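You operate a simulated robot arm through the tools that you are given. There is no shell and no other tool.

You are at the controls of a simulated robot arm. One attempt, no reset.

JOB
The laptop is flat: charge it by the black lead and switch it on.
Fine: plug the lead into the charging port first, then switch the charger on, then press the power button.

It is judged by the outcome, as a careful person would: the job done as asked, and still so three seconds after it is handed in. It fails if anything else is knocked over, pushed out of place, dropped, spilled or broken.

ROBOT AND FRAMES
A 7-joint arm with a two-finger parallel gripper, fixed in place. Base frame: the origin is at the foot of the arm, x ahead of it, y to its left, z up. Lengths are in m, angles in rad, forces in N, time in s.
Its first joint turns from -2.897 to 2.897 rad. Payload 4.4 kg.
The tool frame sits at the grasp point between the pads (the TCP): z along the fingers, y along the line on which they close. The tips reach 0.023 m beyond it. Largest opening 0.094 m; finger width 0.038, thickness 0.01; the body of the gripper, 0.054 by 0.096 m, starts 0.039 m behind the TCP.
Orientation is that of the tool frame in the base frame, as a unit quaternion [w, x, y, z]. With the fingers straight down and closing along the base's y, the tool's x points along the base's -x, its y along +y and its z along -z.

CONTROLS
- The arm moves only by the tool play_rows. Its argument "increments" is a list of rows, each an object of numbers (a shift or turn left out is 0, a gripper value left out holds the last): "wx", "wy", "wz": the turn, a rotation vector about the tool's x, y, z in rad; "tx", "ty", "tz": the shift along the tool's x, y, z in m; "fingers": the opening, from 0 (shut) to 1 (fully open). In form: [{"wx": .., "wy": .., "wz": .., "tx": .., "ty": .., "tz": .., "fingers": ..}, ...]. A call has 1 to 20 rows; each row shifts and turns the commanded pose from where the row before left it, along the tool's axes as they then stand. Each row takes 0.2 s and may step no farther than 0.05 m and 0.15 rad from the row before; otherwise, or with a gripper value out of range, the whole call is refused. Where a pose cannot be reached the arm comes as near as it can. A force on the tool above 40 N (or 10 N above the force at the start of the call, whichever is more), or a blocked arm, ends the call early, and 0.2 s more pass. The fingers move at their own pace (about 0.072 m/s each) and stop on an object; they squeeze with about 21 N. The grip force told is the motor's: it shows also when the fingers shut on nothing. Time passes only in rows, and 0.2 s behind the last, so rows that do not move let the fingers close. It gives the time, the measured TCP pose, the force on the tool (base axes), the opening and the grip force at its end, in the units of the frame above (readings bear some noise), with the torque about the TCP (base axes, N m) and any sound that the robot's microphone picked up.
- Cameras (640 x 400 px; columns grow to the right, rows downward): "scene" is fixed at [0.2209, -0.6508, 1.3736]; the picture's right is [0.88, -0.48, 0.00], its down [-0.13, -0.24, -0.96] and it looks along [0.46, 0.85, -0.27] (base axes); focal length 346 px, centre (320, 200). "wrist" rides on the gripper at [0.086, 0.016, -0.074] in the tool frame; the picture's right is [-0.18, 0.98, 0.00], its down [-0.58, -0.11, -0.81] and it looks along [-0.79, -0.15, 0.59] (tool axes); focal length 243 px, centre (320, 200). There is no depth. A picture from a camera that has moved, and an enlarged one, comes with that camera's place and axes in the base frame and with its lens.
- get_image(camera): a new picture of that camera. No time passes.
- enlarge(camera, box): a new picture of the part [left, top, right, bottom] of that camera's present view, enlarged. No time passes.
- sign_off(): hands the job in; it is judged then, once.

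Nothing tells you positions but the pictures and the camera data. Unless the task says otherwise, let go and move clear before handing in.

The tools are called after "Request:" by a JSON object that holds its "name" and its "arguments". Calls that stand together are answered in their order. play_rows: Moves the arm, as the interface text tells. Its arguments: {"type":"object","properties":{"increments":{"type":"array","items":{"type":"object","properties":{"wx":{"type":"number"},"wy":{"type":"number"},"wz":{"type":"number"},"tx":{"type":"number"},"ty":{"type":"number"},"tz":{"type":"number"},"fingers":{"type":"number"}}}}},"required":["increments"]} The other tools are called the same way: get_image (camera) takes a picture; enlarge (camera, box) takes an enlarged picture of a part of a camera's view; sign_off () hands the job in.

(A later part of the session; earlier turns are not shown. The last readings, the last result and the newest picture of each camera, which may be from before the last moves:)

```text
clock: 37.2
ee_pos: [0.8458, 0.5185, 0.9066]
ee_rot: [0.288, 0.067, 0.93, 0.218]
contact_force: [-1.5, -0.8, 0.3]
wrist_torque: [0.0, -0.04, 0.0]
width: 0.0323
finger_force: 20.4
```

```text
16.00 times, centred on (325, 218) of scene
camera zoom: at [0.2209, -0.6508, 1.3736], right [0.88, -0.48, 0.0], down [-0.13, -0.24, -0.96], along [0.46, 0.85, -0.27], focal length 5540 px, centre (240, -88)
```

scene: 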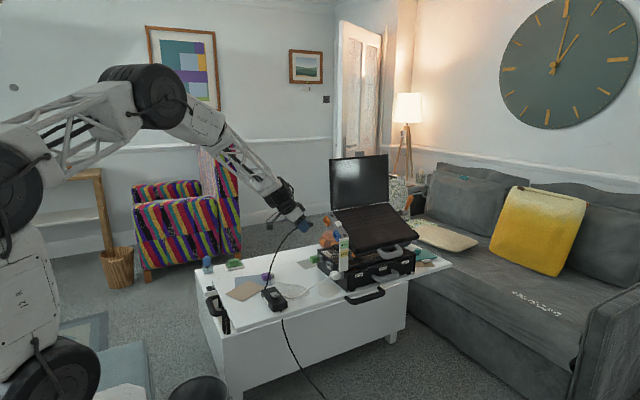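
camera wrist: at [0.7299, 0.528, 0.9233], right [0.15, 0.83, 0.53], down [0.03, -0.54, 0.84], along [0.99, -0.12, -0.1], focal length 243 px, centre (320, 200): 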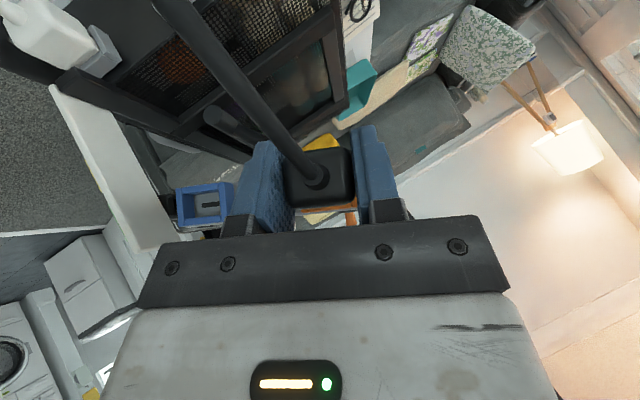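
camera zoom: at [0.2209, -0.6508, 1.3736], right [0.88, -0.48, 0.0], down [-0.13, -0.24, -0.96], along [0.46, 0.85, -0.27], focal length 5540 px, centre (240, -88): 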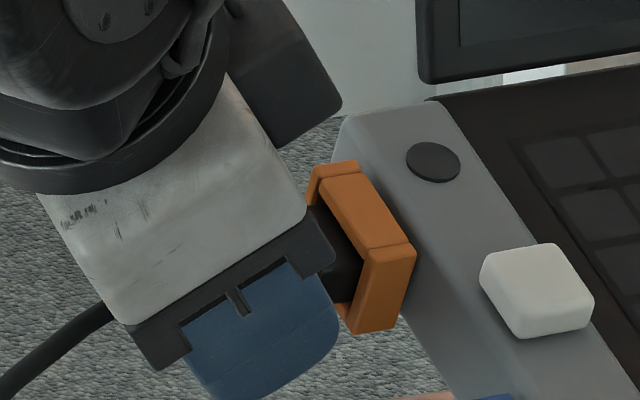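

The nose is entering the orange frame with almost no force. I'll continue in small steps to the seat.

Request:
{"name": "play_rows", "arguments": {"increments": [{"tx": -0.00165, "tz": 0.00113}, {"tx": -0.00165, "tz": 0.00113}, {}]}}

Request:
{"name": "play_rows", "arguments": {"increments": [{"tx": -0.00165, "tz": 0.00113}, {}]}}

Request:
{"name": "enlarge", "arguments": {"camera": "scene", "box": [315, 208, 335, 228]}}

Request:
{"name": "enlarge", "arguments": {"camera": "wrist", "box": [285, 140, 365, 215]}}

```text
clock: 38.0
ee_pos: [0.8505, 0.5177, 0.9077]
ee_rot: [0.288, 0.067, 0.93, 0.218]
contact_force: [0.4, -1.6, 1.6]
wrist_torque: [-0.06, -0.1, -0.04]
width: 0.0326
finger_force: 21.5
```

```text
clock: 38.6
ee_pos: [0.8505, 0.5185, 0.9068]
ee_rot: [0.288, 0.068, 0.93, 0.217]
contact_force: [-10.8, 0.7, -2.4]
wrist_torque: [-0.02, 0.21, -0.1]
width: 0.0326
finger_force: 20.0
```

```text
16.00 times, centred on (325, 218) of scene
camera zoom: at [0.2209, -0.6508, 1.3736], right [0.88, -0.48, 0.0], down [-0.13, -0.24, -0.96], along [0.46, 0.85, -0.27], focal length 5540 px, centre (240, -88)
```

zoom: 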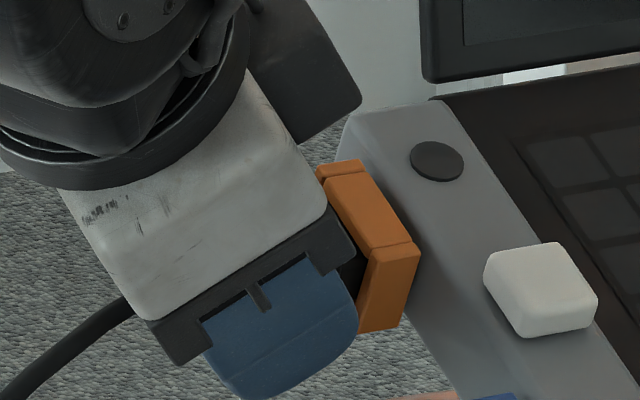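

```text
5.33 times, centred on (325, 178) of wrist
camera zoom: at [0.7392, 0.5272, 0.9247], right [0.15, 0.83, 0.53], down [0.03, -0.54, 0.84], along [0.99, -0.12, -0.1], focal length 1294 px, centre (293, 320)
```

zoom: 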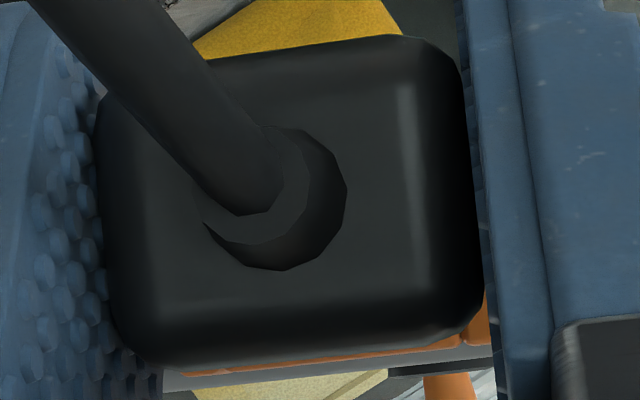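

Force rose to about 11 N and the laptop crept roughly 1 mm, so I'll stop and measure the residual misalignment before pushing further.

Request:
{"name": "enlarge", "arguments": {"camera": "wrist", "box": [295, 185, 375, 235]}}

Request:
{"name": "enlarge", "arguments": {"camera": "scene", "box": [310, 200, 370, 290]}}

```text
8.00 times, centred on (335, 210) of wrist
camera zoom: at [0.7392, 0.5272, 0.9247], right [0.15, 0.83, 0.53], down [0.03, -0.54, 0.84], along [0.99, -0.12, -0.1], focal length 1941 px, centre (200, 120)
```

zoom: 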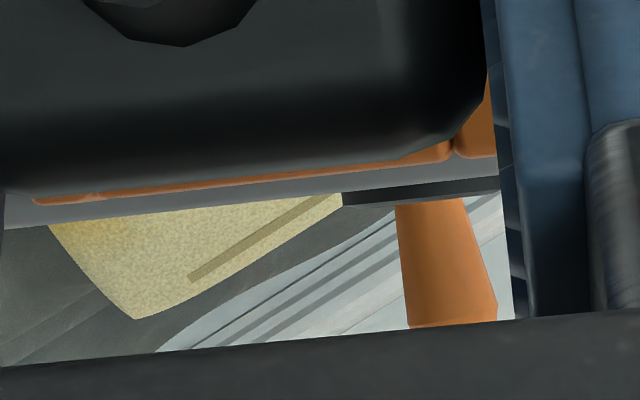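

```text
4.44 times, centred on (340, 245) of scene
camera zoom: at [0.2209, -0.6508, 1.3736], right [0.88, -0.48, 0.0], down [-0.13, -0.24, -0.96], along [0.46, 0.85, -0.27], focal length 1539 px, centre (231, 0)
```

zoom: 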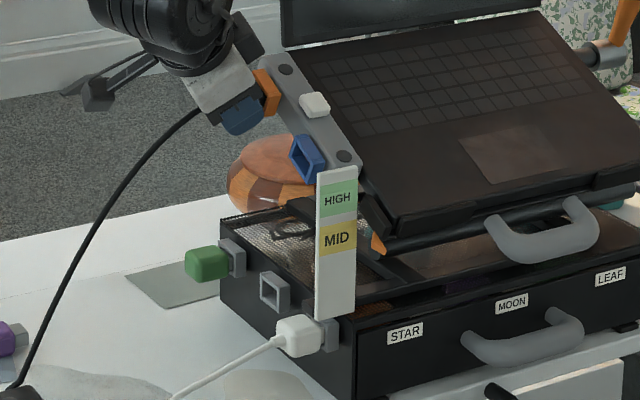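

Alignment checks out to within about half a millimetre. I'll push another millimetre or two and see whether it seats.

Request:
{"name": "play_rows", "arguments": {"increments": [{"tx": -0.00083, "tz": 0.00057}, {}]}}

Request:
{"name": "enlarge", "arguments": {"camera": "scene", "box": [315, 208, 335, 228]}}

Request:
{"name": "enlarge", "arguments": {"camera": "wrist", "box": [285, 140, 365, 215]}}

```text
clock: 39.2
ee_pos: [0.8523, 0.5181, 0.9069]
ee_rot: [0.287, 0.068, 0.93, 0.218]
contact_force: [-16.2, 1.4, -2.1]
wrist_torque: [0.13, 0.26, -0.14]
width: 0.0327
finger_force: 20.9
```

```text
16.00 times, centred on (325, 218) of scene
camera zoom: at [0.2209, -0.6508, 1.3736], right [0.88, -0.48, 0.0], down [-0.13, -0.24, -0.96], along [0.46, 0.85, -0.27], focal length 5540 px, centre (240, -88)
```

zoom: 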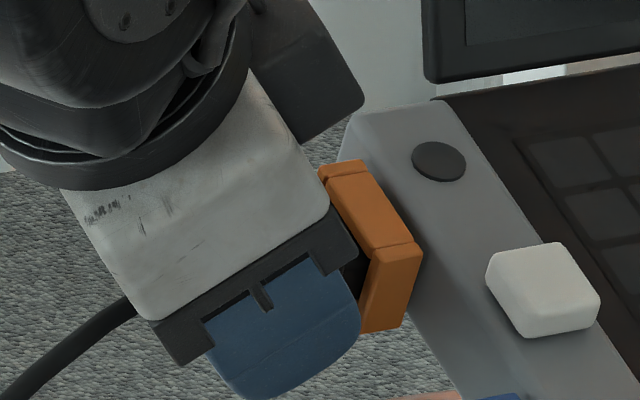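

```text
5.33 times, centred on (325, 178) of wrist
camera zoom: at [0.7397, 0.527, 0.9247], right [0.15, 0.83, 0.53], down [0.02, -0.54, 0.84], along [0.99, -0.12, -0.1], focal length 1294 px, centre (293, 320)
```

zoom: 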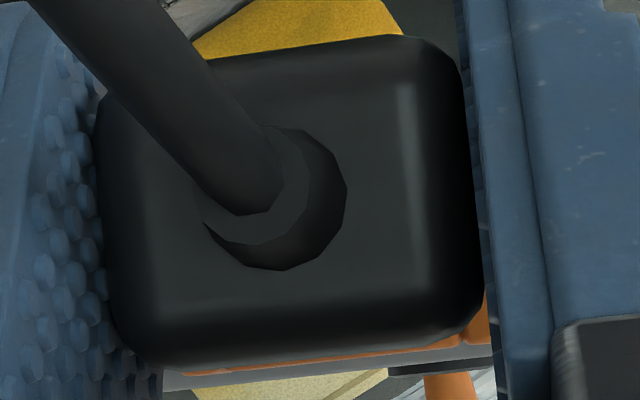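

A torque check shows what is happening. The force acts about 16 mm to the -y side and 5 mm low, which is my near fingertip corner touching the frame's side, not the plug. After the earlier slip the fingers sit too far forward on the plug. I'll back out, lay the plug on the clear table and take a better grip.

Request:
{"name": "play_rows", "arguments": {"increments": [{"tx": 0.0066, "tz": -0.00452}, {"tx": 0.0132, "tz": -0.00904}, {"tx": 0.0264, "tz": -0.01808}, {"tx": 0.0264, "tz": -0.01808}, {"wx": 0.0949, "wz": -0.0649}, {"wx": 0.0949, "wz": -0.0649}, {"wx": 0.0949, "wz": -0.0649}, {"wx": 0.0949, "wz": -0.0649}, {}]}}

Request:
{"name": "get_image", "arguments": {"camera": "scene"}}

Request:
{"name": "enlarge", "arguments": {"camera": "scene", "box": [230, 190, 370, 310]}}

Request:
{"name": "get_image", "arguments": {"camera": "wrist"}}

```text
clock: 41.2
ee_pos: [0.7647, 0.5186, 0.9072]
ee_rot: [0.296, 0.0, 0.955, -0.001]
contact_force: [-0.9, 1.1, -0.5]
wrist_torque: [0.01, -0.03, -0.02]
width: 0.0322
finger_force: 21.1
```

```text
taken
```

scene: 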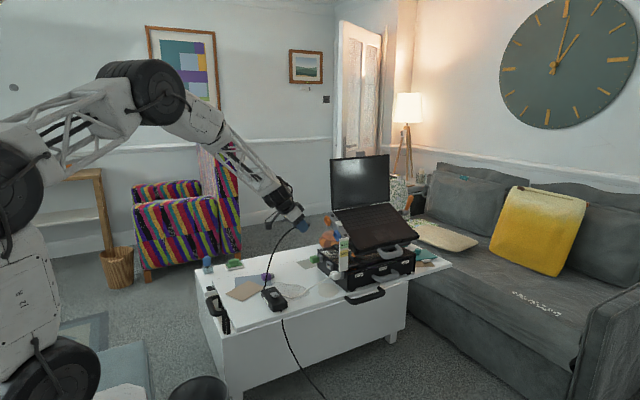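

```text
3.33 times, centred on (300, 250) of scene
camera zoom: at [0.2209, -0.6508, 1.3736], right [0.88, -0.48, 0.0], down [-0.13, -0.24, -0.96], along [0.46, 0.85, -0.27], focal length 1154 px, centre (387, 33)
```

zoom: 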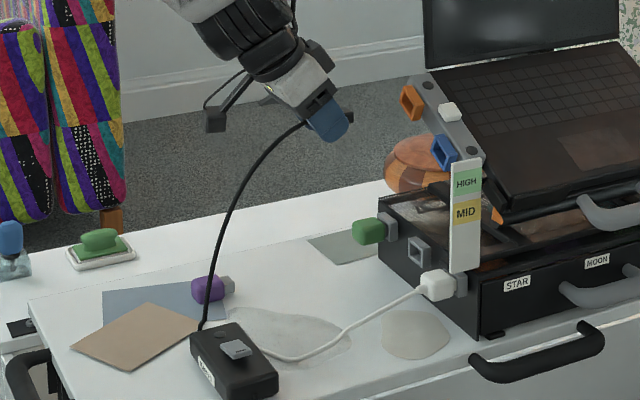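

```text
taken
camera wrist: at [0.6526, 0.5344, 0.9195], right [0.15, 0.98, 0.1], down [0.02, -0.11, 0.99], along [0.99, -0.15, -0.04], focal length 243 px, centre (320, 200)
```

wrist: 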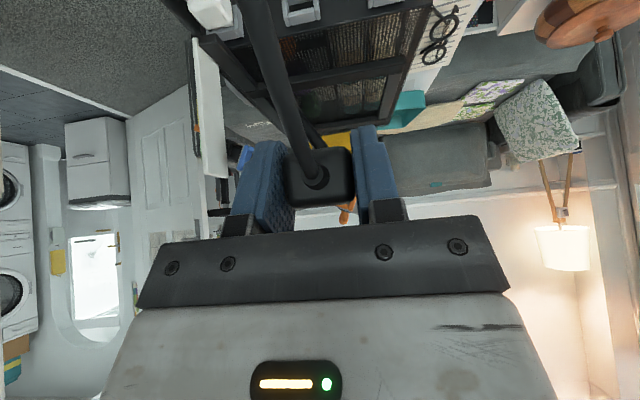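

I'll bring the plug down over the clear strip of table at about (0.755, 0.555).

Request:
{"name": "play_rows", "arguments": {"increments": [{"tx": 0.025, "ty": 0.0072, "tz": 0.033}, {"tx": 0.025, "ty": 0.0072, "tz": 0.033}, {"tx": 0.025, "ty": 0.0072, "tz": 0.033}, {"tx": 0.025, "ty": 0.0072, "tz": 0.033}, {"tx": 0.025, "ty": 0.0072, "tz": 0.033}, {}]}}

Request:
{"name": "get_image", "arguments": {"camera": "wrist"}}

Request:
{"name": "enlarge", "arguments": {"camera": "scene", "box": [230, 220, 350, 310]}}

```text
clock: 42.6
ee_pos: [0.7547, 0.5505, 0.6997]
ee_rot: [0.296, 0.0, 0.955, 0.001]
contact_force: [0.4, 0.4, -0.6]
wrist_torque: [0.0, 0.02, -0.02]
width: 0.0326
finger_force: 21.0
```

```text
taken
camera wrist: at [0.6424, 0.5672, 0.7115], right [0.15, 0.98, 0.1], down [0.03, -0.11, 0.99], along [0.99, -0.15, -0.04], focal length 243 px, centre (320, 200)
```

wrist: 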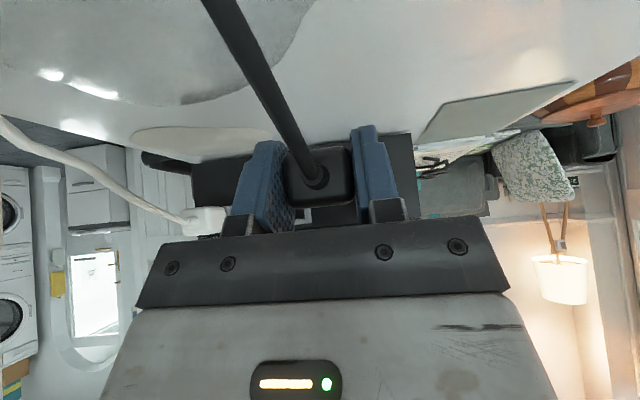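

```text
4.44 times, centred on (290, 265) of scene
camera zoom: at [0.2209, -0.6508, 1.3736], right [0.88, -0.48, 0.0], down [-0.13, -0.24, -0.96], along [0.46, 0.85, -0.27], focal length 1539 px, centre (453, -89)
```

zoom: 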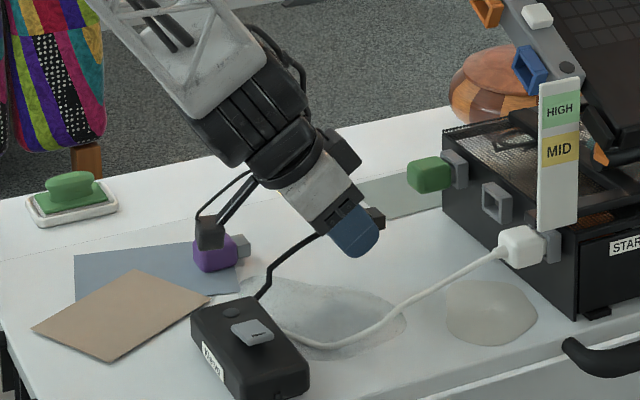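

The grey patch near the plug may be a puddle, so I'll set the plug down on the clean white area farther forward, at about (0.80, 0.565).

Request:
{"name": "play_rows", "arguments": {"increments": [{"tx": -0.0186, "ty": 0.0073, "tz": 0.0127}, {"tx": -0.0186, "ty": 0.0073, "tz": 0.0127}, {"tx": 0.0057, "tz": 0.0083}, {"tx": 0.0028, "tz": 0.0041}, {}]}}

Request:
{"name": "enlarge", "arguments": {"camera": "scene", "box": [270, 245, 330, 295]}}

Request:
{"name": "get_image", "arguments": {"camera": "wrist"}}

```text
clock: 43.8
ee_pos: [0.8008, 0.5678, 0.6862]
ee_rot: [0.296, 0.0, 0.955, 0.0]
contact_force: [0.5, 0.8, -0.9]
wrist_torque: [0.01, -0.05, -0.03]
width: 0.0322
finger_force: 20.5
```

```text
8.00 times, centred on (300, 270) of scene
camera zoom: at [0.2209, -0.6508, 1.3736], right [0.88, -0.48, 0.0], down [-0.13, -0.24, -0.96], along [0.46, 0.85, -0.27], focal length 2770 px, centre (480, -360)
```

zoom: 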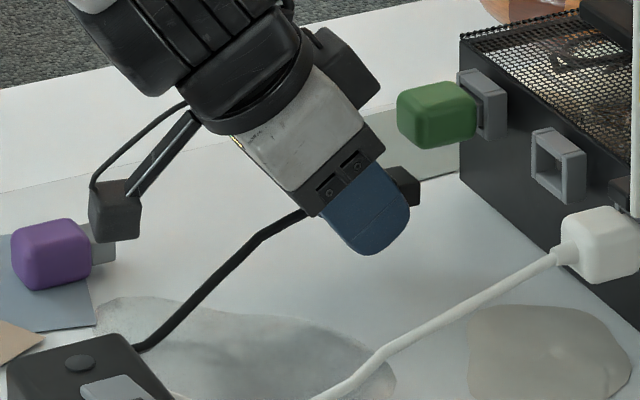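

```text
taken
camera wrist: at [0.6875, 0.5839, 0.6973], right [0.15, 0.98, 0.1], down [0.02, -0.11, 0.99], along [0.99, -0.15, -0.04], focal length 243 px, centre (320, 200)
```

wrist: 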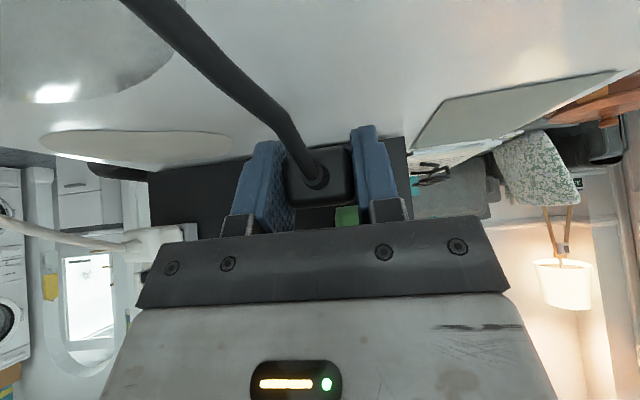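

Request:
{"name": "play_rows", "arguments": {"increments": [{"tx": 0.0023, "tz": 0.0033}, {"tx": 0.0023, "tz": 0.0033}, {}]}}

Request:
{"name": "play_rows", "arguments": {"increments": [{"tx": 0.0017, "tz": 0.0025}, {}]}}

Request:
{"name": "enlarge", "arguments": {"camera": "scene", "box": [280, 250, 330, 290]}}

```text
clock: 44.6
ee_pos: [0.8013, 0.5678, 0.6777]
ee_rot: [0.296, -0.001, 0.955, 0.001]
contact_force: [0.5, 0.0, -1.0]
wrist_torque: [0.02, 0.01, 0.01]
width: 0.0323
finger_force: 20.5
```

```text
clock: 45.2
ee_pos: [0.8001, 0.5656, 0.6748]
ee_rot: [0.295, 0.0, 0.955, 0.0]
contact_force: [-0.3, -0.1, -0.1]
wrist_torque: [0.01, -0.02, -0.02]
width: 0.0323
finger_force: 21.1
```

```text
10.00 times, centred on (305, 270) of scene
camera zoom: at [0.2209, -0.6508, 1.3736], right [0.88, -0.48, 0.0], down [-0.13, -0.24, -0.96], along [0.46, 0.85, -0.27], focal length 3463 px, centre (470, -500)
```

zoom: 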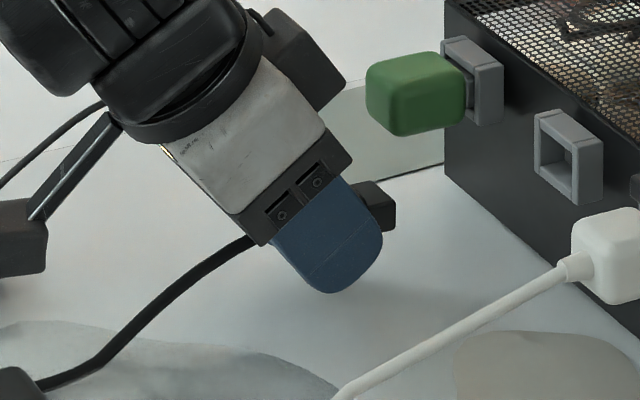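

Request:
{"name": "play_rows", "arguments": {"increments": [{"tx": 0.0017, "tz": 0.0025}, {}]}}

Request:
{"name": "play_rows", "arguments": {"increments": [{"tx": 0.0011, "tz": 0.0017}, {}]}}

Request:
{"name": "play_rows", "arguments": {"increments": [{"tx": 0.0011, "tz": 0.0017}, {}]}}

```text
clock: 45.8
ee_pos: [0.8006, 0.5667, 0.6728]
ee_rot: [0.295, -0.001, 0.955, 0.0]
contact_force: [0.8, 0.0, -0.3]
wrist_torque: [-0.06, -0.02, -0.03]
width: 0.0323
finger_force: 21.1
```

```text
clock: 46.4
ee_pos: [0.8009, 0.567, 0.669]
ee_rot: [0.296, 0.0, 0.955, 0.0]
contact_force: [-0.6, 0.0, 0.0]
wrist_torque: [0.0, 0.02, -0.03]
width: 0.0326
finger_force: 21.0
```

```text
clock: 47.0
ee_pos: [0.8008, 0.5674, 0.6696]
ee_rot: [0.297, 0.001, 0.955, 0.001]
contact_force: [-2.6, -5.0, 23.4]
wrist_torque: [-0.46, 0.15, -0.22]
width: 0.0322
finger_force: 20.6
```

The fingertips touched the table at TCP z of about 0.669, so the table top is near 0.639 and the plug hangs about 1 cm above it. I'll relieve the contact and open the fingers a little to let it settle between them.

Request:
{"name": "play_rows", "arguments": {"increments": [{"tx": -0.0008, "tz": -0.0012}, {"fingers": 0.42}, {}, {}]}}

Request:
{"name": "enlarge", "arguments": {"camera": "scene", "box": [280, 250, 330, 290]}}

Request:
{"name": "enlarge", "arguments": {"camera": "wrist", "box": [230, 70, 410, 220]}}

```text
clock: 48.0
ee_pos: [0.7993, 0.568, 0.67]
ee_rot: [0.296, -0.001, 0.955, 0.001]
contact_force: [-1.8, 8.1, 24.6]
wrist_torque: [-0.11, 0.16, -0.03]
width: 0.0368
finger_force: 0.1
```

```text
10.00 times, centred on (305, 270) of scene
camera zoom: at [0.2209, -0.6508, 1.3736], right [0.88, -0.48, 0.0], down [-0.13, -0.24, -0.96], along [0.46, 0.85, -0.27], focal length 3463 px, centre (470, -500)
```

zoom: 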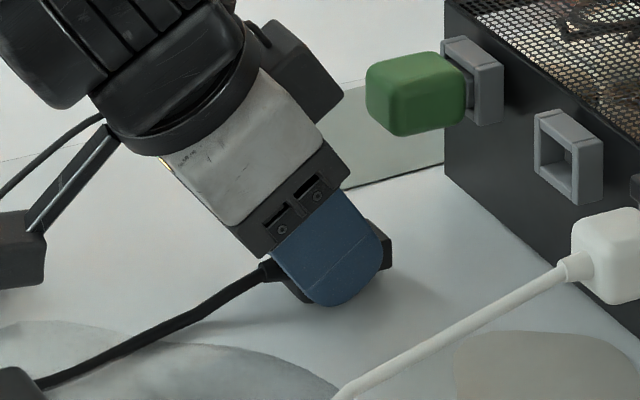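

```text
2.67 times, centred on (320, 145) of wrist
camera zoom: at [0.6867, 0.5846, 0.6806], right [0.15, 0.98, 0.1], down [0.02, -0.11, 0.99], along [0.99, -0.15, -0.04], focal length 647 px, centre (320, 347)
```

zoom: 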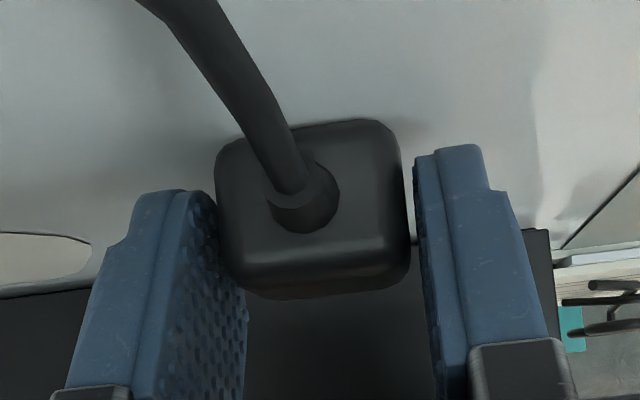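

The plug settled flat and level on the table between the fingers. I'll back the hand off, change to a steeper grip set farther back on the plug, and look before regrasping.

Request:
{"name": "play_rows", "arguments": {"increments": [{"tx": -0.0011, "tz": -0.0017, "fingers": 0.5}, {"tz": -0.02, "fingers": 0.62}, {"tz": -0.03}, {"tz": -0.03}, {"wy": 0.15}, {"wy": 0.15}, {}]}}

Request:
{"name": "get_image", "arguments": {"camera": "wrist"}}

Request:
{"name": "enlarge", "arguments": {"camera": "scene", "box": [280, 250, 330, 290]}}

```text
clock: 49.6
ee_pos: [0.7547, 0.5695, 0.7363]
ee_rot: [0.148, -0.001, 0.989, 0.0]
contact_force: [0.3, -0.4, 0.7]
wrist_torque: [0.01, 0.02, -0.01]
width: 0.0584
finger_force: 0.0
```

```text
taken
camera wrist: at [0.6506, 0.5846, 0.7804], right [0.18, 0.98, 0.05], down [0.32, -0.11, 0.94], along [0.93, -0.15, -0.33], focal length 243 px, centre (320, 200)
```

wrist: 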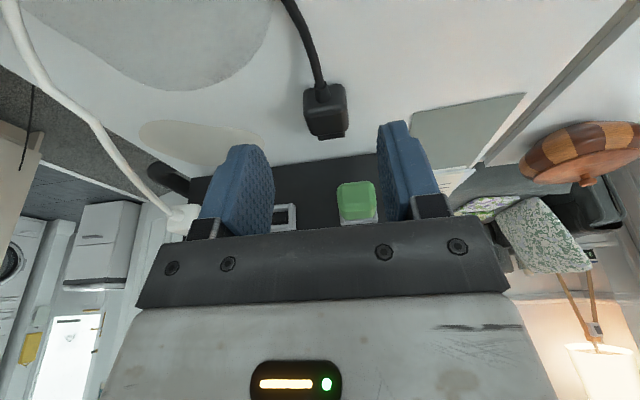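

```text
10.00 times, centred on (305, 270) of scene
camera zoom: at [0.2209, -0.6508, 1.3736], right [0.88, -0.48, 0.0], down [-0.13, -0.24, -0.96], along [0.46, 0.85, -0.27], focal length 3463 px, centre (470, -500)
```

zoom: 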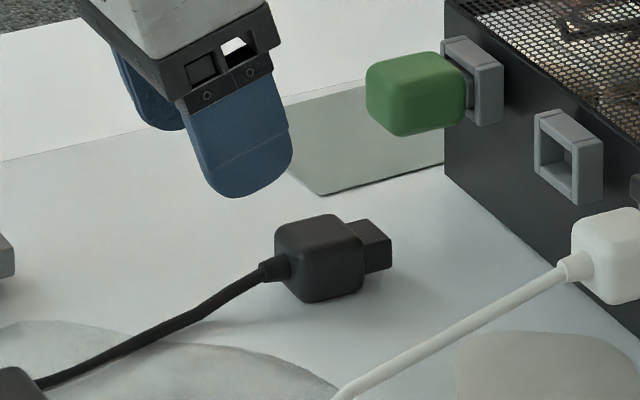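

Request:
{"name": "enlarge", "arguments": {"camera": "wrist", "box": [280, 60, 380, 150]}}

Request:
{"name": "enlarge", "arguments": {"camera": "scene", "box": [293, 262, 321, 282]}}

```text
4.44 times, centred on (330, 105) of wrist
camera zoom: at [0.6506, 0.5846, 0.7804], right [0.18, 0.98, 0.05], down [0.32, -0.11, 0.94], along [0.93, -0.15, -0.33], focal length 1078 px, centre (276, 622)
```

zoom: 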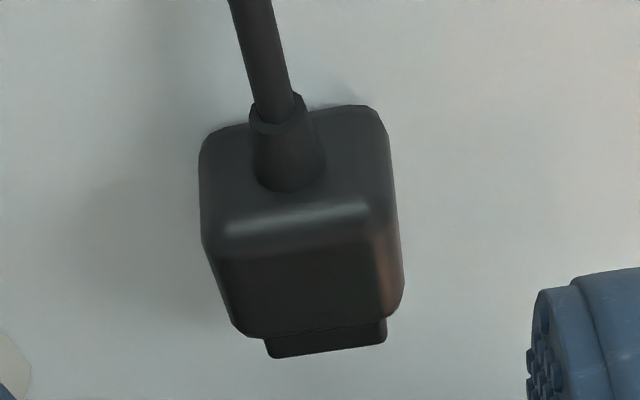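

```text
16.00 times, centred on (307, 272) of scene
camera zoom: at [0.2209, -0.6508, 1.3736], right [0.88, -0.48, 0.0], down [-0.13, -0.24, -0.96], along [0.46, 0.85, -0.27], focal length 5540 px, centre (528, -952)
```

zoom: 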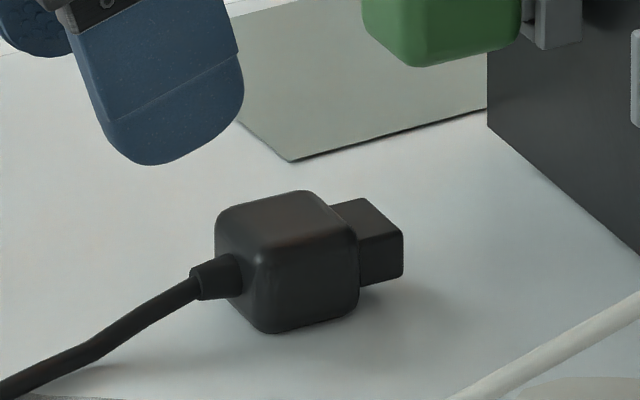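

The plug lies straight along x, with its back face at x = 0.791, y = 0.569 and its nose tip at 0.836. I'll descend with the steeper hand and grip the rear of the body.

Request:
{"name": "play_rows", "arguments": {"increments": [{"tx": -0.0123, "tz": 0.012}, {"tz": 0.024}, {"tz": 0.024}, {"tz": 0.0125}, {}]}}

Request:
{"name": "enlarge", "arguments": {"camera": "wrist", "box": [230, 70, 410, 220]}}

Request:
{"name": "enlarge", "arguments": {"camera": "scene", "box": [293, 258, 321, 282]}}

```text
clock: 50.8
ee_pos: [0.7883, 0.5685, 0.6708]
ee_rot: [0.149, 0.0, 0.989, 0.0]
contact_force: [0.0, -0.3, 0.0]
wrist_torque: [-0.01, -0.05, -0.03]
width: 0.0583
finger_force: 0.0
```

```text
2.67 times, centred on (320, 145) of wrist
camera zoom: at [0.6844, 0.5848, 0.7164], right [0.18, 0.98, 0.05], down [0.32, -0.11, 0.94], along [0.93, -0.15, -0.33], focal length 647 px, centre (320, 347)
```

zoom: 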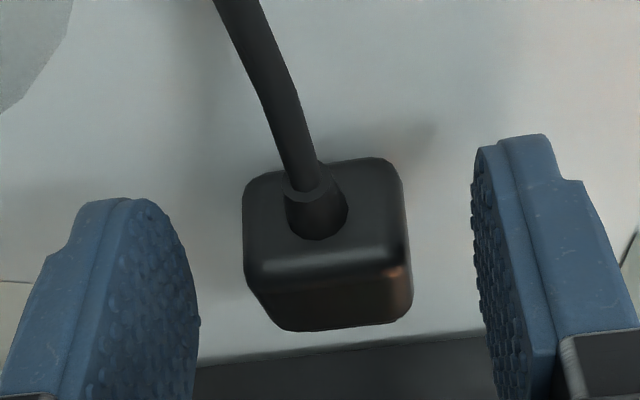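

```text
16.00 times, centred on (307, 270) of scene
camera zoom: at [0.2209, -0.6508, 1.3736], right [0.88, -0.48, 0.0], down [-0.13, -0.24, -0.96], along [0.46, 0.85, -0.27], focal length 5540 px, centre (528, -920)
```

zoom: 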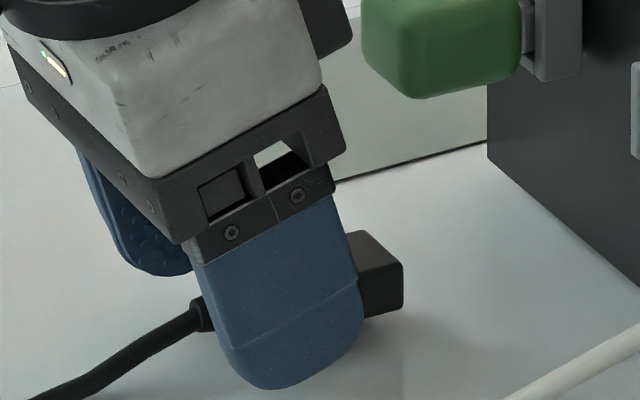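

Request:
{"name": "play_rows", "arguments": {"increments": [{"tz": 0.0022, "tx": 0.0006}, {"fingers": 0.0}, {}, {}, {}]}}

Request:
{"name": "enlarge", "arguments": {"camera": "wrist", "box": [230, 70, 410, 220]}}

```text
clock: 52.0
ee_pos: [0.7901, 0.568, 0.6693]
ee_rot: [0.15, 0.0, 0.989, 0.0]
contact_force: [0.3, 0.8, 0.9]
wrist_torque: [0.0, 0.03, 0.0]
width: 0.0322
finger_force: 20.9
```

```text
2.67 times, centred on (320, 145) of wrist
camera zoom: at [0.6841, 0.5846, 0.7136], right [0.18, 0.98, 0.05], down [0.32, -0.11, 0.94], along [0.93, -0.15, -0.33], focal length 647 px, centre (320, 347)
```

zoom: 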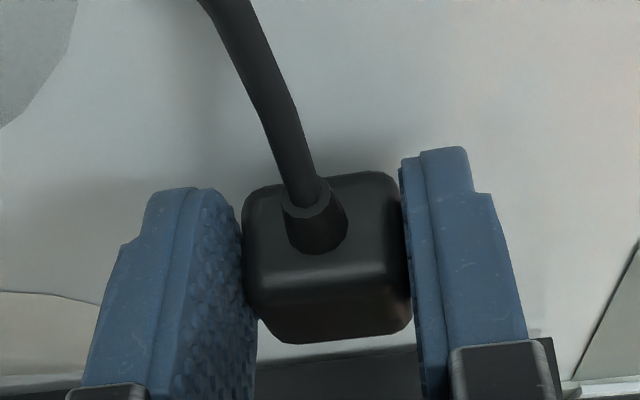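

The grip is good, with the fingers well behind the body's front. I'll lift straight up, move level with the orange port, and roll to match it.

Request:
{"name": "play_rows", "arguments": {"increments": [{"tx": -0.0089, "tz": -0.0287}, {"tx": -0.0096, "ty": -0.0115, "tz": -0.0433}, {"tx": -0.0096, "ty": -0.0115, "tz": -0.0433}, {"tx": -0.0096, "ty": -0.0115, "tz": -0.0433}, {"tx": -0.0096, "ty": -0.0115, "tz": -0.0433}, {"tx": -0.0097, "ty": -0.0112, "tz": -0.0432}, {"wx": -0.11, "wz": 0.034}, {"wx": -0.11, "wz": 0.034}, {"wx": -0.11, "wz": 0.034}, {"wx": -0.11, "wz": 0.034}, {}]}}

Request:
{"name": "get_image", "arguments": {"camera": "wrist"}}

Request:
{"name": "enlarge", "arguments": {"camera": "scene", "box": [295, 195, 350, 245]}}

```text
clock: 54.4
ee_pos: [0.771, 0.5106, 0.9218]
ee_rot: [0.146, 0.036, 0.962, 0.226]
contact_force: [0.0, 0.7, 0.8]
wrist_torque: [0.01, 0.01, -0.01]
width: 0.0321
finger_force: 20.7
```

```text
taken
camera wrist: at [0.667, 0.5054, 0.9677], right [0.18, 0.86, 0.49], down [0.32, -0.52, 0.8], along [0.93, 0.01, -0.36], focal length 243 px, centre (320, 200)
```

wrist: 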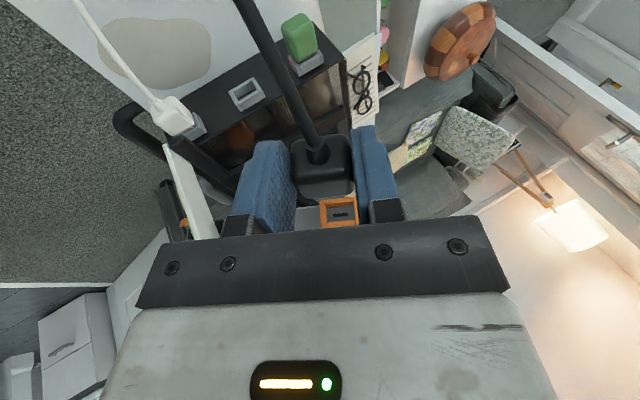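

```text
8.00 times, centred on (322, 220) of scene
camera zoom: at [0.2209, -0.6508, 1.3736], right [0.88, -0.48, 0.0], down [-0.13, -0.24, -0.96], along [0.46, 0.85, -0.27], focal length 2770 px, centre (300, 40)
```

zoom: 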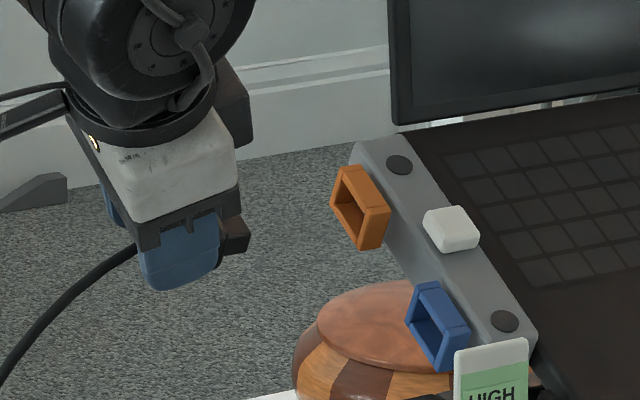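

With this steeper hand the wrist camera sees both the plug and the orange mouth. I'll measure alignment.

Request:
{"name": "enlarge", "arguments": {"camera": "wrist", "box": [275, 125, 375, 235]}}

Request:
{"name": "enlarge", "arguments": {"camera": "wrist", "box": [300, 185, 375, 235]}}

```text
3.64 times, centred on (325, 180) of wrist
camera zoom: at [0.667, 0.5054, 0.9677], right [0.18, 0.86, 0.49], down [0.32, -0.52, 0.8], along [0.93, 0.01, -0.36], focal length 882 px, centre (302, 273)
```

zoom: 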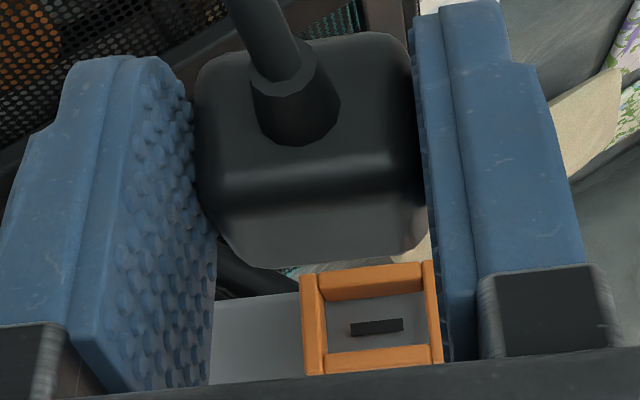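

```text
8.00 times, centred on (338, 210) of wrist
camera zoom: at [0.667, 0.5054, 0.9677], right [0.18, 0.86, 0.49], down [0.32, -0.52, 0.8], along [0.93, 0.01, -0.36], focal length 1941 px, centre (180, 120)
```

zoom: 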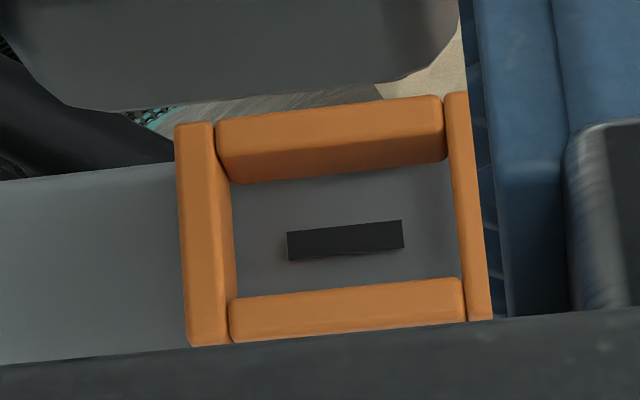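

Plug and mouth agree to within about 1 mm. I'll apply a small correction, advance to about 14 mm short of the mouth and re-measure.

Request:
{"name": "play_rows", "arguments": {"increments": [{"tx": 0.0003, "tz": 0.001, "ty": -0.0004}, {"tx": -0.0239, "tz": 0.0074}, {"tx": -0.0239, "tz": 0.0074}, {}, {}]}}

Request:
{"name": "enlarge", "arguments": {"camera": "wrist", "box": [275, 125, 375, 235]}}

Request:
{"name": "enlarge", "arguments": {"camera": "wrist", "box": [300, 185, 375, 235]}}

Request:
{"name": "enlarge", "arguments": {"camera": "scene", "box": [315, 208, 335, 228]}}

```text
clock: 55.6
ee_pos: [0.8202, 0.5106, 0.9192]
ee_rot: [0.145, 0.035, 0.963, 0.225]
contact_force: [0.5, 0.6, -0.2]
wrist_torque: [0.03, 0.03, 0.02]
width: 0.0322
finger_force: 20.3
```

```text
3.64 times, centred on (325, 180) of wrist
camera zoom: at [0.7159, 0.5056, 0.9667], right [0.18, 0.86, 0.49], down [0.32, -0.52, 0.8], along [0.93, 0.01, -0.36], focal length 882 px, centre (302, 273)
```

zoom: 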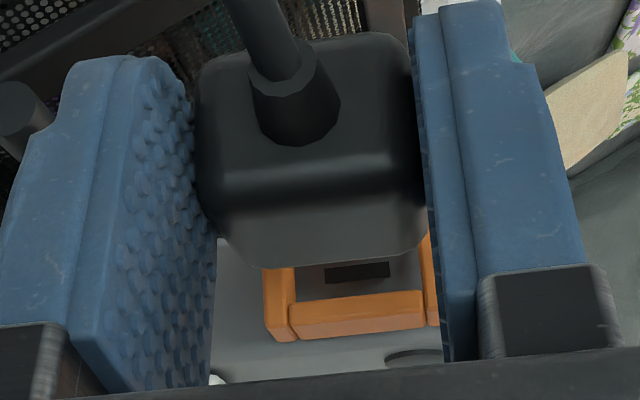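

```text
8.00 times, centred on (338, 210) of wrist
camera zoom: at [0.7159, 0.5056, 0.9667], right [0.18, 0.86, 0.49], down [0.32, -0.52, 0.8], along [0.93, 0.01, -0.36], focal length 1941 px, centre (180, 120)
```

zoom: 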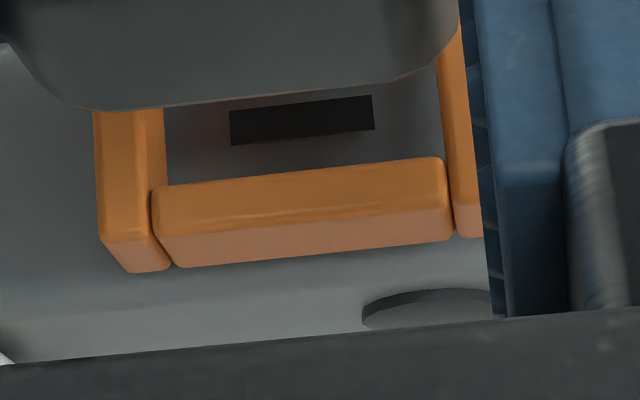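

```text
16.00 times, centred on (325, 218) of scene
camera zoom: at [0.2209, -0.6508, 1.3736], right [0.88, -0.48, 0.0], down [-0.13, -0.24, -0.96], along [0.46, 0.85, -0.27], focal length 5540 px, centre (240, -88)
```

zoom: 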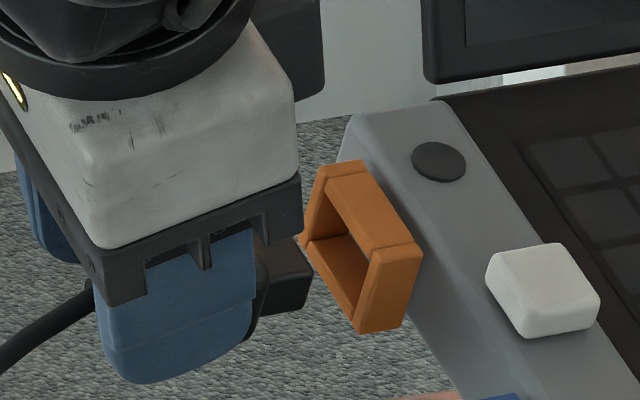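

Alignment is now within 0.3 mm in both axes. I'll insert in small steps.

Request:
{"name": "play_rows", "arguments": {"increments": [{"tx": -0.00955, "tz": 0.00296}, {"tx": -0.00382, "tz": 0.00118}, {}]}}

Request:
{"name": "play_rows", "arguments": {"increments": [{"tx": -0.00287, "tz": 0.00089}, {}]}}

Request:
{"name": "play_rows", "arguments": {"increments": [{"tx": -0.00287, "tz": 0.00089}, {}]}}

Request:
{"name": "enlarge", "arguments": {"camera": "wrist", "box": [275, 125, 375, 235]}}

Request:
{"name": "enlarge", "arguments": {"camera": "scene", "box": [315, 208, 335, 228]}}

```text
clock: 56.4
ee_pos: [0.8338, 0.5118, 0.9178]
ee_rot: [0.145, 0.033, 0.963, 0.225]
contact_force: [-7.3, -0.1, -1.9]
wrist_torque: [-0.01, 0.24, 0.05]
width: 0.0322
finger_force: 20.7
```

```text
clock: 57.0
ee_pos: [0.838, 0.5116, 0.9191]
ee_rot: [0.146, 0.034, 0.963, 0.225]
contact_force: [0.5, -0.3, -0.4]
wrist_torque: [-0.01, 0.01, -0.02]
width: 0.0323
finger_force: 21.7
```

```text
clock: 57.6
ee_pos: [0.8424, 0.5098, 0.9194]
ee_rot: [0.147, 0.035, 0.963, 0.225]
contact_force: [0.5, 0.5, -0.1]
wrist_torque: [0.02, 0.02, 0.01]
width: 0.032
finger_force: 21.1
```

```text
3.64 times, centred on (325, 180) of wrist
camera zoom: at [0.7366, 0.5052, 0.9663], right [0.18, 0.86, 0.49], down [0.32, -0.52, 0.8], along [0.93, 0.01, -0.36], focal length 882 px, centre (302, 273)
```

zoom: 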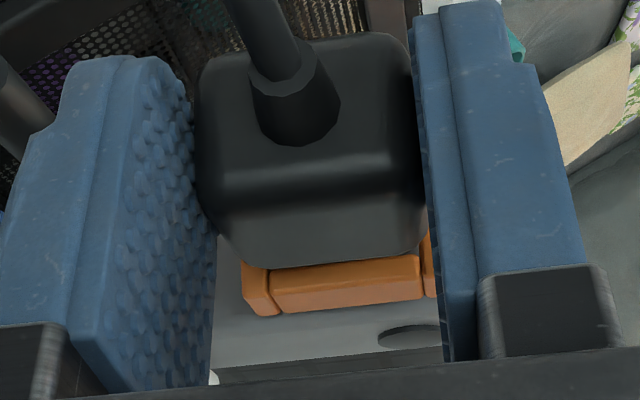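

```text
16.00 times, centred on (325, 218) of scene
camera zoom: at [0.2209, -0.6508, 1.3736], right [0.88, -0.48, 0.0], down [-0.13, -0.24, -0.96], along [0.46, 0.85, -0.27], focal length 5540 px, centre (240, -88)
```

zoom: 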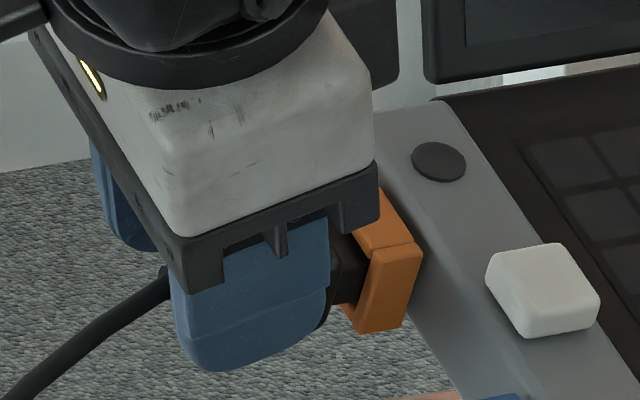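

The nose is inside with no force and the laptop has not moved. I'll keep going toward the seat.

Request:
{"name": "play_rows", "arguments": {"increments": [{"tx": -0.00191, "tz": 0.00059}, {}]}}

Request:
{"name": "play_rows", "arguments": {"increments": [{"tx": -0.00191, "tz": 0.00059}, {}]}}

Request:
{"name": "play_rows", "arguments": {"increments": [{"tx": -0.00096, "tz": 0.0003}, {}]}}

Request:
{"name": "enlarge", "arguments": {"camera": "scene", "box": [315, 208, 335, 228]}}

```text
clock: 58.2
ee_pos: [0.8427, 0.511, 0.9188]
ee_rot: [0.145, 0.035, 0.963, 0.225]
contact_force: [0.4, 0.2, -0.8]
wrist_torque: [0.07, 0.02, 0.03]
width: 0.0322
finger_force: 20.8
```

```text
clock: 58.8
ee_pos: [0.8457, 0.5112, 0.9188]
ee_rot: [0.146, 0.035, 0.963, 0.225]
contact_force: [1.2, 0.6, -0.2]
wrist_torque: [-0.01, 0.02, -0.02]
width: 0.0325
finger_force: 20.9
```

```text
clock: 59.4
ee_pos: [0.8462, 0.5113, 0.9192]
ee_rot: [0.145, 0.034, 0.963, 0.225]
contact_force: [-12.9, -1.1, 7.1]
wrist_torque: [-0.07, 0.1, 0.02]
width: 0.0323
finger_force: 21.1
```

```text
16.00 times, centred on (325, 218) of scene
camera zoom: at [0.2209, -0.6508, 1.3736], right [0.88, -0.48, 0.0], down [-0.13, -0.24, -0.96], along [0.46, 0.85, -0.27], focal length 5540 px, centre (240, -88)
```

zoom: 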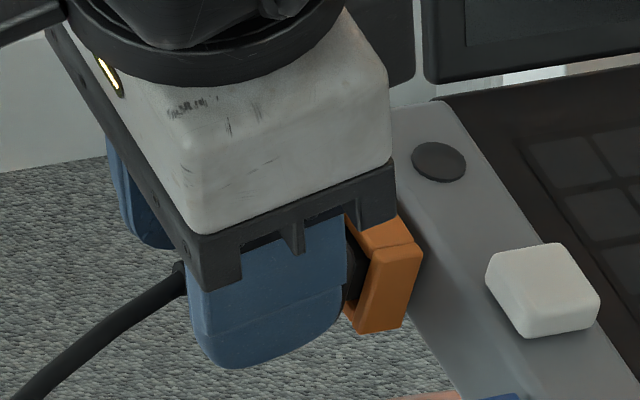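

Resistance of about 13 N came just where the socket's inner tongue should be, with the nose about 11 mm in. That is similar to how deep it sat when parked. I'll press half a millimetre more to make sure, then check.

Request:
{"name": "play_rows", "arguments": {"increments": [{"tx": -0.00057, "tz": 0.00018}, {}, {}]}}

Request:
{"name": "enlarge", "arguments": {"camera": "wrist", "box": [275, 125, 375, 235]}}

Request:
{"name": "enlarge", "arguments": {"camera": "scene", "box": [315, 208, 335, 228]}}

```text
clock: 60.2
ee_pos: [0.8459, 0.5129, 0.9181]
ee_rot: [0.144, 0.034, 0.963, 0.225]
contact_force: [-11.9, -0.8, 4.4]
wrist_torque: [-0.06, 0.16, 0.08]
width: 0.0325
finger_force: 21.1
```

```text
3.64 times, centred on (325, 180) of wrist
camera zoom: at [0.7419, 0.5059, 0.966], right [0.18, 0.86, 0.49], down [0.32, -0.52, 0.8], along [0.93, 0.01, -0.36], focal length 882 px, centre (302, 273)
```

zoom: 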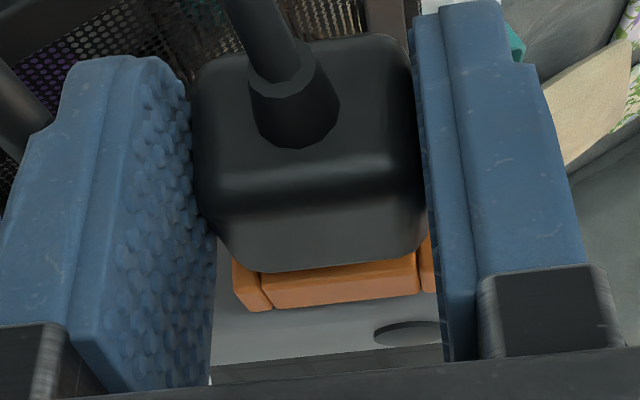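

```text
16.00 times, centred on (325, 218) of scene
camera zoom: at [0.2209, -0.6508, 1.3736], right [0.88, -0.48, 0.0], down [-0.13, -0.24, -0.96], along [0.46, 0.85, -0.27], focal length 5540 px, centre (240, -88)
```

zoom: 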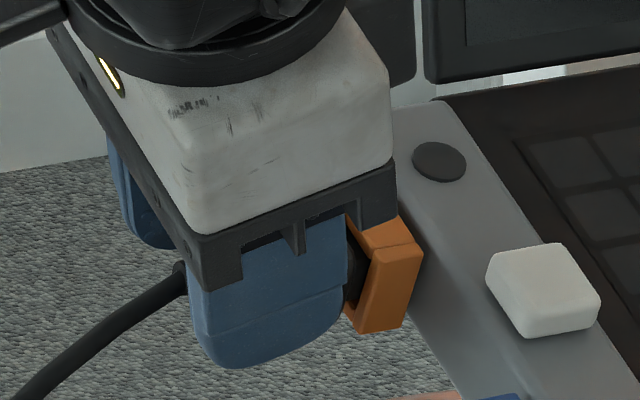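

The plug is bottomed in the orange socket. I'll release a little and see whether it stays put.

Request:
{"name": "play_rows", "arguments": {"increments": [{"fingers": 0.4}, {}, {}]}}

Request:
{"name": "enlarge", "arguments": {"camera": "wrist", "box": [275, 125, 375, 235]}}

Request:
{"name": "enlarge", "arguments": {"camera": "scene", "box": [315, 208, 335, 228]}}

```text
clock: 61.0
ee_pos: [0.847, 0.5111, 0.9194]
ee_rot: [0.145, 0.034, 0.963, 0.226]
contact_force: [-0.2, 0.4, 0.1]
wrist_torque: [-0.02, -0.01, -0.02]
width: 0.0375
finger_force: 0.1
```

```text
3.64 times, centred on (325, 180) of wrist
camera zoom: at [0.7421, 0.5059, 0.9661], right [0.18, 0.86, 0.49], down [0.32, -0.52, 0.8], along [0.93, 0.01, -0.36], focal length 882 px, centre (302, 273)
```

zoom: 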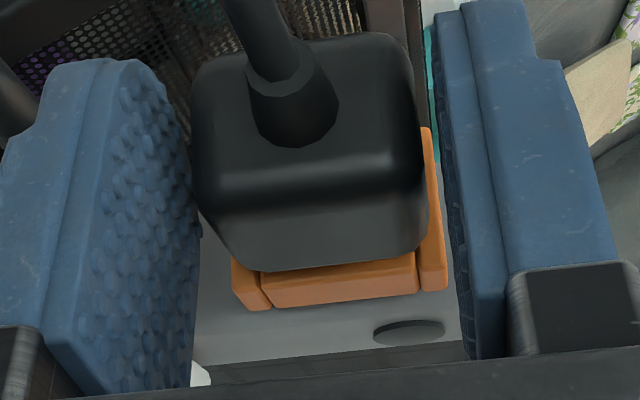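

```text
16.00 times, centred on (325, 218) of scene
camera zoom: at [0.2209, -0.6508, 1.3736], right [0.88, -0.48, 0.0], down [-0.13, -0.24, -0.96], along [0.46, 0.85, -0.27], focal length 5540 px, centre (240, -88)
```

zoom: 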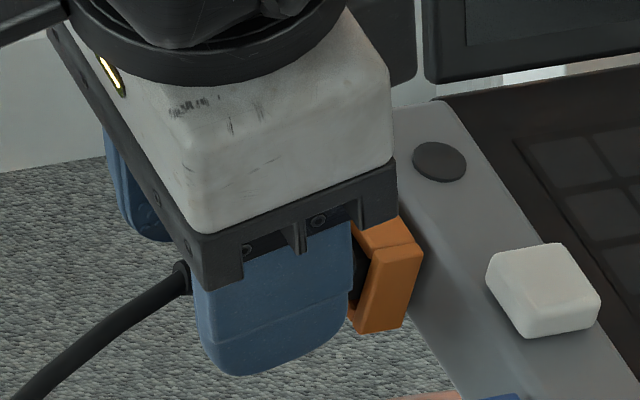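

It stays level and does not droop. I'll withdraw the hand along the fingers and inspect how deeply it sits.

Request:
{"name": "play_rows", "arguments": {"increments": [{"fingers": 0.5}, {"tz": -0.02, "fingers": 0.55}, {"tz": -0.03}, {"tz": -0.03}, {"tx": 0.03, "tz": -0.02}, {}]}}

Request:
{"name": "enlarge", "arguments": {"camera": "scene", "box": [310, 205, 340, 235]}}

Request:
{"name": "get_image", "arguments": {"camera": "wrist"}}

Request:
{"name": "enlarge", "arguments": {"camera": "wrist", "box": [270, 90, 380, 190]}}

```text
clock: 62.4
ee_pos: [0.7858, 0.4716, 0.998]
ee_rot: [0.146, 0.034, 0.963, 0.226]
contact_force: [-0.4, 0.7, 0.1]
wrist_torque: [0.0, 0.0, 0.0]
width: 0.0514
finger_force: 0.1
```

```text
13.33 times, centred on (325, 220) of scene
camera zoom: at [0.2209, -0.6508, 1.3736], right [0.88, -0.48, 0.0], down [-0.13, -0.24, -0.96], along [0.46, 0.85, -0.27], focal length 4617 px, centre (253, -67)
```

zoom: 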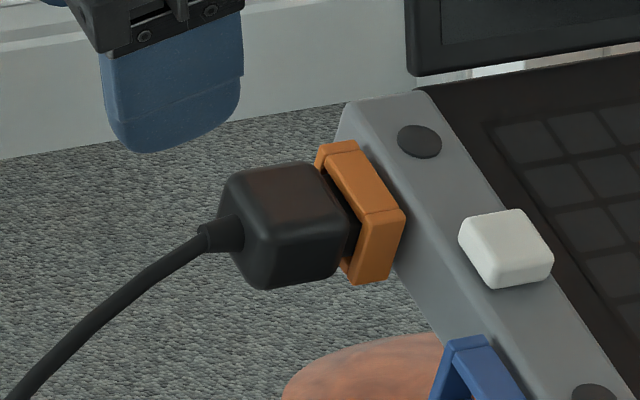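

```text
taken
camera wrist: at [0.6821, 0.4659, 1.0449], right [0.18, 0.86, 0.49], down [0.32, -0.52, 0.8], along [0.93, 0.01, -0.36], focal length 243 px, centre (320, 200)
```

wrist: 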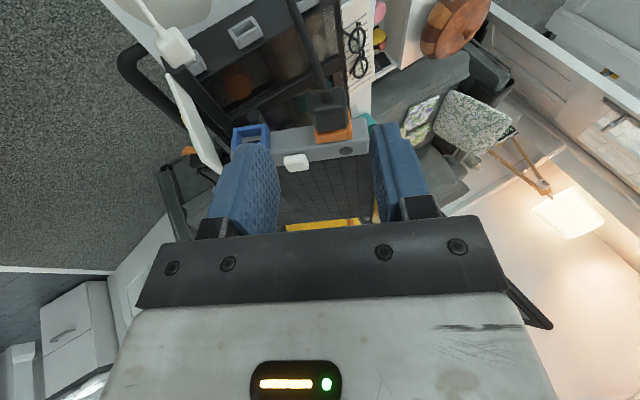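

```text
4.00 times, centred on (325, 140) of wrist
camera zoom: at [0.6821, 0.4659, 1.0449], right [0.18, 0.86, 0.49], down [0.32, -0.52, 0.8], along [0.93, 0.01, -0.36], focal length 970 px, centre (300, 440)
```

zoom: 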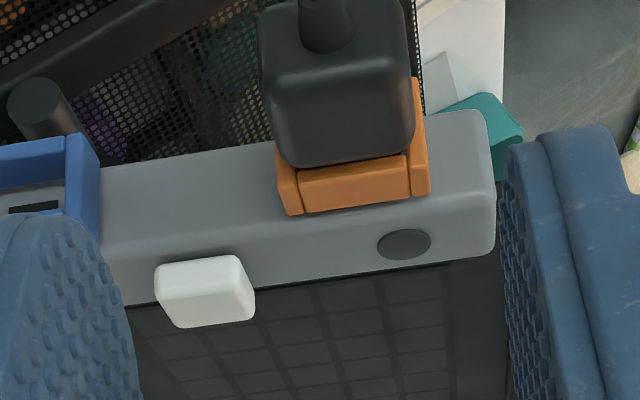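

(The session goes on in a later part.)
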